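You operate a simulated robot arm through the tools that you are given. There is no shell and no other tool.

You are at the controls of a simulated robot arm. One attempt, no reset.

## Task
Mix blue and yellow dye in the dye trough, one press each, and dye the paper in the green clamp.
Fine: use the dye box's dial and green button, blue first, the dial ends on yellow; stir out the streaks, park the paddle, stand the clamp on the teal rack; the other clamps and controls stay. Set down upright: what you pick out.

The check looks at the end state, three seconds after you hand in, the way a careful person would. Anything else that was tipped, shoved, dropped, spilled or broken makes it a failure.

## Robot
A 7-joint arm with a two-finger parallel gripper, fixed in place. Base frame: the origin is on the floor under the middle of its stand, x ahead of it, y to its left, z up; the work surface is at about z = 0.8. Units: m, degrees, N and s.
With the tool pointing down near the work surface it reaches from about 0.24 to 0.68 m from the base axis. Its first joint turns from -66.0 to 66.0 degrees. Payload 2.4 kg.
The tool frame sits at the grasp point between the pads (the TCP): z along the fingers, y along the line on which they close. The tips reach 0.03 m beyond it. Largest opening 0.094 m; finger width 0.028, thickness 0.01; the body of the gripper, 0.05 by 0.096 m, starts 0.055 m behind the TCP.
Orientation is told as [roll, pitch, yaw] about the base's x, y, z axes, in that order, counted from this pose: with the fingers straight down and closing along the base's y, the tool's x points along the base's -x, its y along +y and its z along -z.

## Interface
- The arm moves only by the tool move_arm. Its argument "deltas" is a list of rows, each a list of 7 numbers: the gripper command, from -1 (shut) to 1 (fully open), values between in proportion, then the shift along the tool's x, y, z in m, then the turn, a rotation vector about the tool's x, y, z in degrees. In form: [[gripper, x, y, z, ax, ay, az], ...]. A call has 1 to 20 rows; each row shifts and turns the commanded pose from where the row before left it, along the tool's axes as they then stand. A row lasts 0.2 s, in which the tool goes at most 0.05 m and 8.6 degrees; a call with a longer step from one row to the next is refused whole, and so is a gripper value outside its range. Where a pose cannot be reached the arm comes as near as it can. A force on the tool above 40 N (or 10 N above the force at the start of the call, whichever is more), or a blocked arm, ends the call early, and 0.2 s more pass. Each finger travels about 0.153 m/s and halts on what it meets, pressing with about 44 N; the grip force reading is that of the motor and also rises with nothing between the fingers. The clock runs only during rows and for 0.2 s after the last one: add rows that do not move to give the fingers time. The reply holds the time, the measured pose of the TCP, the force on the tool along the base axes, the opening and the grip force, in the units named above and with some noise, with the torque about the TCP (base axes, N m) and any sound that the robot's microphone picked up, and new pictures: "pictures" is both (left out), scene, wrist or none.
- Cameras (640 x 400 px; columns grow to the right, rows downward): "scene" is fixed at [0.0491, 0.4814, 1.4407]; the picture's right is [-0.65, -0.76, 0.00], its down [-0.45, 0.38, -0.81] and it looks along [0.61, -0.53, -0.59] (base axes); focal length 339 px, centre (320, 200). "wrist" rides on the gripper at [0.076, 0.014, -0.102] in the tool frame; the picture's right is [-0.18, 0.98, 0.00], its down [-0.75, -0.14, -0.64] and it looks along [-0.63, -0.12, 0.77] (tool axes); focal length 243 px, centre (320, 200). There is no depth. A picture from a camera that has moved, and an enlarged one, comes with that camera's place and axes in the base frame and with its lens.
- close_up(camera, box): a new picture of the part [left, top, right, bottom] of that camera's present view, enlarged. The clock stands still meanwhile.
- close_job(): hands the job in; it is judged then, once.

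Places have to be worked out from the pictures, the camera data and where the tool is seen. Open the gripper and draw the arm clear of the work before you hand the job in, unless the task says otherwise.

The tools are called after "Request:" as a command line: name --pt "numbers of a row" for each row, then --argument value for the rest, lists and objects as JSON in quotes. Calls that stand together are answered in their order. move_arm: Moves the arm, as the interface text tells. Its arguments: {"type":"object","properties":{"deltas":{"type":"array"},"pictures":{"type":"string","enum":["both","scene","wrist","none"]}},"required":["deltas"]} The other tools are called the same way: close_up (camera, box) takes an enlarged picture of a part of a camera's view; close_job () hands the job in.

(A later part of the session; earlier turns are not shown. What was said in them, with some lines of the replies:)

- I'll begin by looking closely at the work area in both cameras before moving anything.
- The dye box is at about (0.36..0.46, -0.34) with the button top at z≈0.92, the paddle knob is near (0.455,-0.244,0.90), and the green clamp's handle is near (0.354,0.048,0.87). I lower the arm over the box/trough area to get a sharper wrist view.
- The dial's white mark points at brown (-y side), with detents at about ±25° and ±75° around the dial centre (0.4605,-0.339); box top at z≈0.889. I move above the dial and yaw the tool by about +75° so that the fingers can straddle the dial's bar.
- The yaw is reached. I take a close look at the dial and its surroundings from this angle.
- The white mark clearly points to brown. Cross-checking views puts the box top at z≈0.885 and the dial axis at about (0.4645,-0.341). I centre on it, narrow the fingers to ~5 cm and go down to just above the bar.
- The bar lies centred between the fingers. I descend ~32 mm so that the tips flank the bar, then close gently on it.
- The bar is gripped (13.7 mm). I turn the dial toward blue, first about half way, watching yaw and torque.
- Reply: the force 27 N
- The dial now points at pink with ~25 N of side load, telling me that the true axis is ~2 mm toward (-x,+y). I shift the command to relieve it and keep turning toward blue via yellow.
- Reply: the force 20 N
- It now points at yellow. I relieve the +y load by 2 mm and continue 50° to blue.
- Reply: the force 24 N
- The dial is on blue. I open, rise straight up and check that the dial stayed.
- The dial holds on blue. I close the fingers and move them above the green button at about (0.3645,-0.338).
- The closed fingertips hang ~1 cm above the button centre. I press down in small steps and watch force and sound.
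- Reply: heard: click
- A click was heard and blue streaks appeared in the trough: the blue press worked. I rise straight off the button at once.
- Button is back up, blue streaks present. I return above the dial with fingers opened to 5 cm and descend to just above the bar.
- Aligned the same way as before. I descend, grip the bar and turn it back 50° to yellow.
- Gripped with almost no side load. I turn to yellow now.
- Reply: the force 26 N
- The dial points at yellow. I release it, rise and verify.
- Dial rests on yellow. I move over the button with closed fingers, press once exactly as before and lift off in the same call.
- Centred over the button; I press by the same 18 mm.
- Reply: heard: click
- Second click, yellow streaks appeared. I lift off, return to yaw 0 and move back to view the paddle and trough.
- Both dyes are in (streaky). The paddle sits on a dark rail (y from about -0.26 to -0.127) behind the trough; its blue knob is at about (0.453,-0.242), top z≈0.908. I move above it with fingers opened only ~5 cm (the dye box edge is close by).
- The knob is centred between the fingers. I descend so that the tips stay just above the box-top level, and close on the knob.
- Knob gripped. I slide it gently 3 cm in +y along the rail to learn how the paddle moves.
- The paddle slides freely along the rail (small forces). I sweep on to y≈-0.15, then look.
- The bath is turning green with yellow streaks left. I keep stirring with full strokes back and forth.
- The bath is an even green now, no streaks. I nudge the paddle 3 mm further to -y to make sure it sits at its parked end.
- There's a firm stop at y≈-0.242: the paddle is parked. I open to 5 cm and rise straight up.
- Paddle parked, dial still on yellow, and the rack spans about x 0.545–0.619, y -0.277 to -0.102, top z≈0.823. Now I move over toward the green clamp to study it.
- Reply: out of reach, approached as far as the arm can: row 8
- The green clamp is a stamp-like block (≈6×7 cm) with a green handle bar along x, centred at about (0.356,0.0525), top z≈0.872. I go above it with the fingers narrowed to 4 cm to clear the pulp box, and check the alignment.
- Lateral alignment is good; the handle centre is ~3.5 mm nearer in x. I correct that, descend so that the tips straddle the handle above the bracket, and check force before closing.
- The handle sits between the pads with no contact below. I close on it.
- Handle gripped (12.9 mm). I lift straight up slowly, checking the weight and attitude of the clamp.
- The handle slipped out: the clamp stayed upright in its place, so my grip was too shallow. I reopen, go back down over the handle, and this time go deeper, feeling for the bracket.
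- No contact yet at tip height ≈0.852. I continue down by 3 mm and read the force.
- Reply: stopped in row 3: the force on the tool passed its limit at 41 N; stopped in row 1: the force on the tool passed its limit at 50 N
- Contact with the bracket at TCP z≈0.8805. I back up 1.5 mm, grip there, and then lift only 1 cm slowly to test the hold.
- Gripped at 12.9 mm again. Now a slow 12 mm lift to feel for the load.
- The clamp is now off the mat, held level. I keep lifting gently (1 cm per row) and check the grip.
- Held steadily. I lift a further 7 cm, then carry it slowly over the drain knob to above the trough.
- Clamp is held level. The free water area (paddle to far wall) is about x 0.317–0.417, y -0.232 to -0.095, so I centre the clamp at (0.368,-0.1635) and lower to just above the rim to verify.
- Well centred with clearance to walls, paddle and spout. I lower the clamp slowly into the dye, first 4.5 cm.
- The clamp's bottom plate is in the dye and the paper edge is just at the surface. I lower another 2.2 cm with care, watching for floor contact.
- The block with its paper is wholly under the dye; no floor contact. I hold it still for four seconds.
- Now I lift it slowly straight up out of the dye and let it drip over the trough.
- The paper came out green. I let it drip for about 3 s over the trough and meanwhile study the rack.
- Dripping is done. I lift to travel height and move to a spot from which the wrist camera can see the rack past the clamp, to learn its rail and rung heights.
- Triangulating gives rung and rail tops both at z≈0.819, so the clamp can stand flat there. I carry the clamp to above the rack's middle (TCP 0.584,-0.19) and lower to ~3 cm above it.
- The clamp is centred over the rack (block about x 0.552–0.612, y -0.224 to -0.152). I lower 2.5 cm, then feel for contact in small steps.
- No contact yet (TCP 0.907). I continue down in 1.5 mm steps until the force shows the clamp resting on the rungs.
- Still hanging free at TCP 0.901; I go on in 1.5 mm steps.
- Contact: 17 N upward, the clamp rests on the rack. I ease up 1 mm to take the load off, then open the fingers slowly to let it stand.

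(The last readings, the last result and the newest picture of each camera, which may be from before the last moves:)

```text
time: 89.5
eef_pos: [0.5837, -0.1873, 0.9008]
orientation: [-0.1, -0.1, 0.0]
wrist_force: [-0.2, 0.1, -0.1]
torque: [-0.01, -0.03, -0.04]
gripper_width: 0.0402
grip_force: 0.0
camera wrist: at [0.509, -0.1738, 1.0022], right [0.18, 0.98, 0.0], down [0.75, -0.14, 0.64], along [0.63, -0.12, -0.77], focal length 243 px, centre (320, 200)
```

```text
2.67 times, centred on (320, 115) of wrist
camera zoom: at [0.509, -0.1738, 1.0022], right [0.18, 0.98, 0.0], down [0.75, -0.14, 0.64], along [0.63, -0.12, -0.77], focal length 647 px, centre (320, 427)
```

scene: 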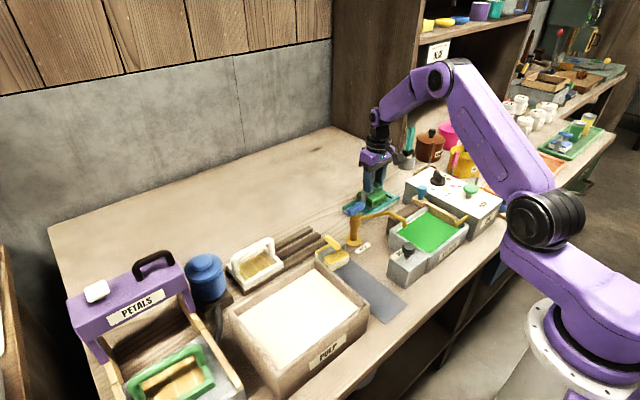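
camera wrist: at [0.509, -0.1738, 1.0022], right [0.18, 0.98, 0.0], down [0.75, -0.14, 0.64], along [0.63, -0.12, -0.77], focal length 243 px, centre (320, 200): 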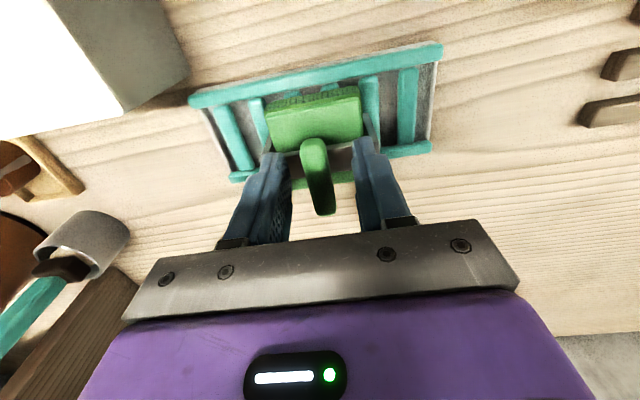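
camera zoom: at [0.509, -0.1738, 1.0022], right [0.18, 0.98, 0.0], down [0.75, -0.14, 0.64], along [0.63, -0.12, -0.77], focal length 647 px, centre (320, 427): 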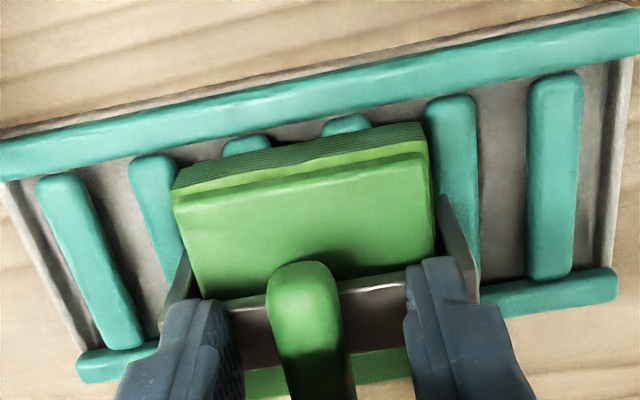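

Released; the clamp stands on the rack. I rise straight up, then look at it.

Request:
move_arm --pt "-0.15 0 0 -0.01 0 0 0" --pt "-0.15 0 0 -0.02 0 0 0" --pt "-0.15 0 0 -0.03 0 0 0" --pt "-0.15 0 0 -0.04 0 0 0" --pt "-0.15 0 0 -0.04 0 0 0" --pt "0.5 0.03 0 -0.02 0 0 0" --pt "0.5 0.04 0 0 0 0 0" --pt "0.5 0.04 0 0 0 0 0" --pt "0.5 0 0 0 0 0 0" --pictures "both"

Request:
close_up --camera "scene" --box '[340, 160, 420, 220]'

Request:
close_up --camera "wrist" --box '[220, 60, 440, 230]'

```text
time: 91.5
eef_pos: [0.4733, -0.1876, 1.0585]
orientation: [0.0, 0.0, 0.1]
wrist_force: [0.0, -0.3, 1.1]
torque: [0.0, 0.0, -0.01]
gripper_width: 0.0704
grip_force: 0.0
camera wrist: at [0.3982, -0.1738, 1.1614], right [0.18, 0.98, 0.0], down [0.75, -0.14, 0.64], along [0.63, -0.12, -0.77], focal length 243 px, centre (320, 200)
```

scene: 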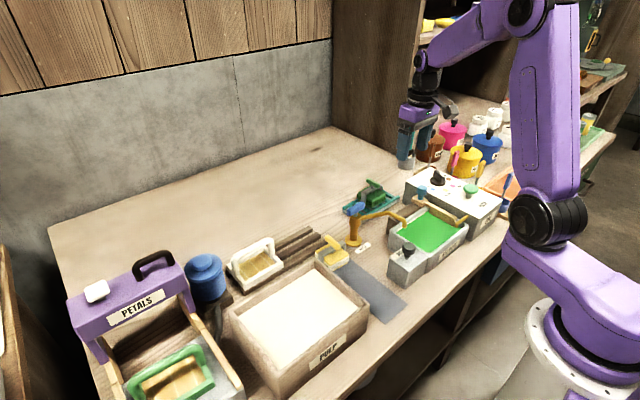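
wrist: 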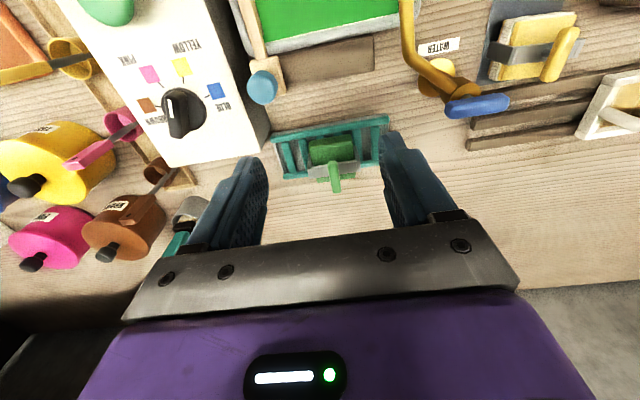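

```text
6.67 times, centred on (380, 190) of scene
camera zoom: at [0.049, 0.4814, 1.4407], right [-0.65, -0.76, 0.0], down [-0.45, 0.38, -0.81], along [0.61, -0.53, -0.59], focal length 2260 px, centre (-80, 267)
```

zoom: 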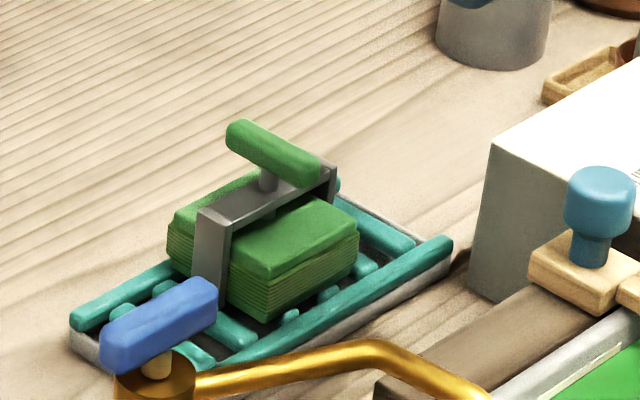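

```text
2.35 times, centred on (330, 145) of wrist
camera zoom: at [0.3982, -0.1738, 1.1614], right [0.18, 0.98, 0.0], down [0.75, -0.14, 0.64], along [0.63, -0.12, -0.77], focal length 571 px, centre (296, 329)
```

zoom: 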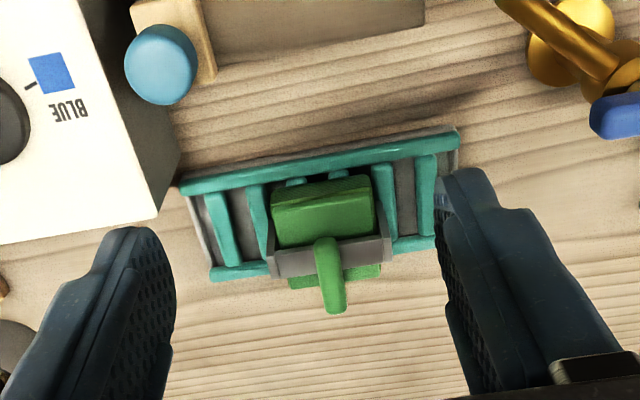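

The green clamp stands level and upright on the rack, handle up. I open fully and draw the arm back up to about its start pose, then do a final check of everything.

Request:
move_arm --pt "1 0 0 -0.04 0 0 0" --pt "1 0 0 -0.04 0 0 0" --pt "1 0 0 -0.04 0 0 0" --pt "1 0.035 -0.015 0 0 0 0" --pt "1 0.04 -0.017 0 0 0 0" --pt "1 0.04 -0.017 0 0 0 0" --pt "1 0.04 -0.017 0 0 0 0" --pt "1 0.035 -0.015 0 0 0 0" --pt "1 0 0 0 0 0 0" --pt "1 0 0 0 0 0 0" --pictures "both"

Request:
close_up --camera "scene" --box '[330, 150, 520, 290]'

Request:
close_up --camera "scene" --box '[340, 165, 420, 225]'

Request:
close_up --camera "wrist" --box '[190, 30, 470, 220]'

```text
time: 93.7
eef_pos: [0.2836, -0.2701, 1.1794]
orientation: [0.0, -0.1, 0.1]
wrist_force: [-1.0, 0.2, 0.3]
torque: [-0.04, 0.0, 0.0]
gripper_width: 0.0942
grip_force: 0.1
camera wrist: at [0.2085, -0.2548, 1.2813], right [0.18, 0.98, 0.0], down [0.75, -0.14, 0.64], along [0.63, -0.12, -0.77], focal length 243 px, centre (320, 200)
```

scene: 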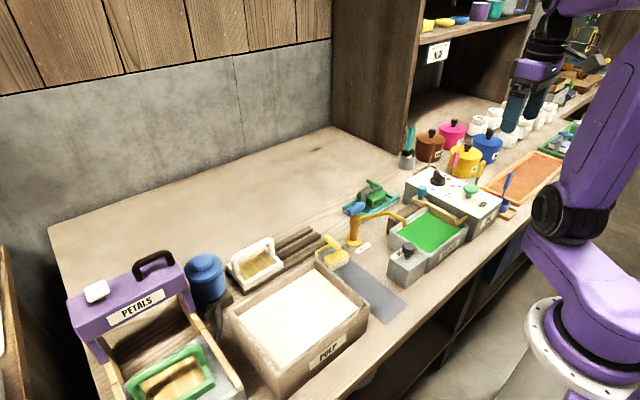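
wrist: 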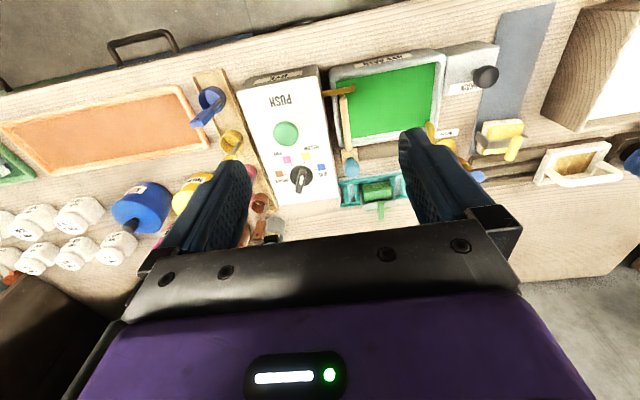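

```text
2.86 times, centred on (425, 220) of scene
camera zoom: at [0.049, 0.4814, 1.4407], right [-0.65, -0.76, 0.0], down [-0.45, 0.38, -0.81], along [0.61, -0.53, -0.59], focal length 969 px, centre (20, 143)
```

zoom: 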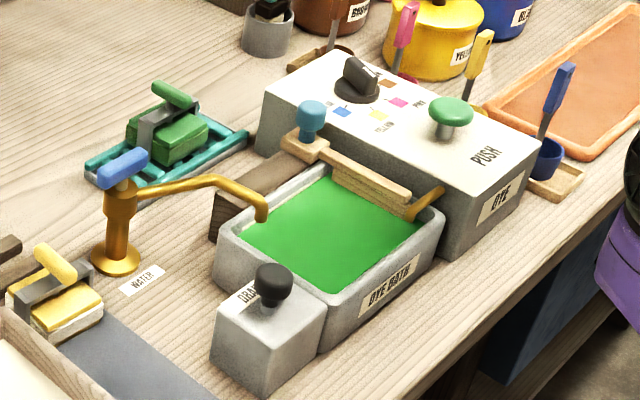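

```text
6.67 times, centred on (380, 195) of scene
camera zoom: at [0.049, 0.4814, 1.4407], right [-0.65, -0.76, 0.0], down [-0.45, 0.38, -0.81], along [0.61, -0.53, -0.59], focal length 2260 px, centre (-80, 233)
```

zoom: 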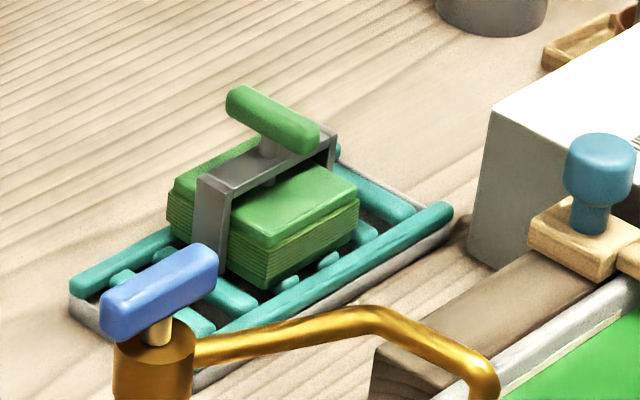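

```text
2.11 times, centred on (330, 125) of wrist
camera zoom: at [0.2085, -0.2548, 1.2813], right [0.18, 0.98, 0.0], down [0.75, -0.14, 0.64], along [0.63, -0.12, -0.77], focal length 511 px, centre (299, 358)
```

zoom: 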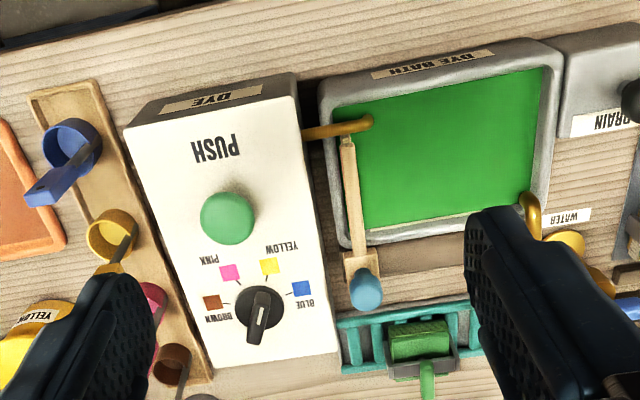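

Final check: the dial points at yellow, the button is up, the bath is evenly green, the paddle is at its parked end, and the green clamp with its green paper stands upright on the teal rack. Tap, drain and the yellow clamp look unchanged, and the arm is clear with the gripper open, so I hand in the job.

Request:
close_job

```text
The job is handed in.
```

The paper in the green clamp is dyed an even green, and the clamp is standing upright on the teal rack. I've handed the job in, but no pass or fail has come back.

- **Dye:** I pressed the button once on blue and once on yellow, with a click each time. The dial ended on yellow.
- **Stirring:** After a few full strokes the bath was an even green with no streaks. The paddle is parked against its stop beside the dye box.
- **Dipping:** The clamp was fully under for about five seconds, then dripped over the trough for about three before I moved it.
- **Everything else:** In the last pictures, the tap, the drain and the yellow clamp looked unchanged. The arm was back near its starting pose with the gripper open.

One slip along the way: on my first try the clamp's handle slipped out of the gripper as I began lifting. It stayed upright in place, and on the second try I felt for the bracket below the handle and gripped just above it. That took two short presses on the clamp, up to about 50 N, and I saw no damage.
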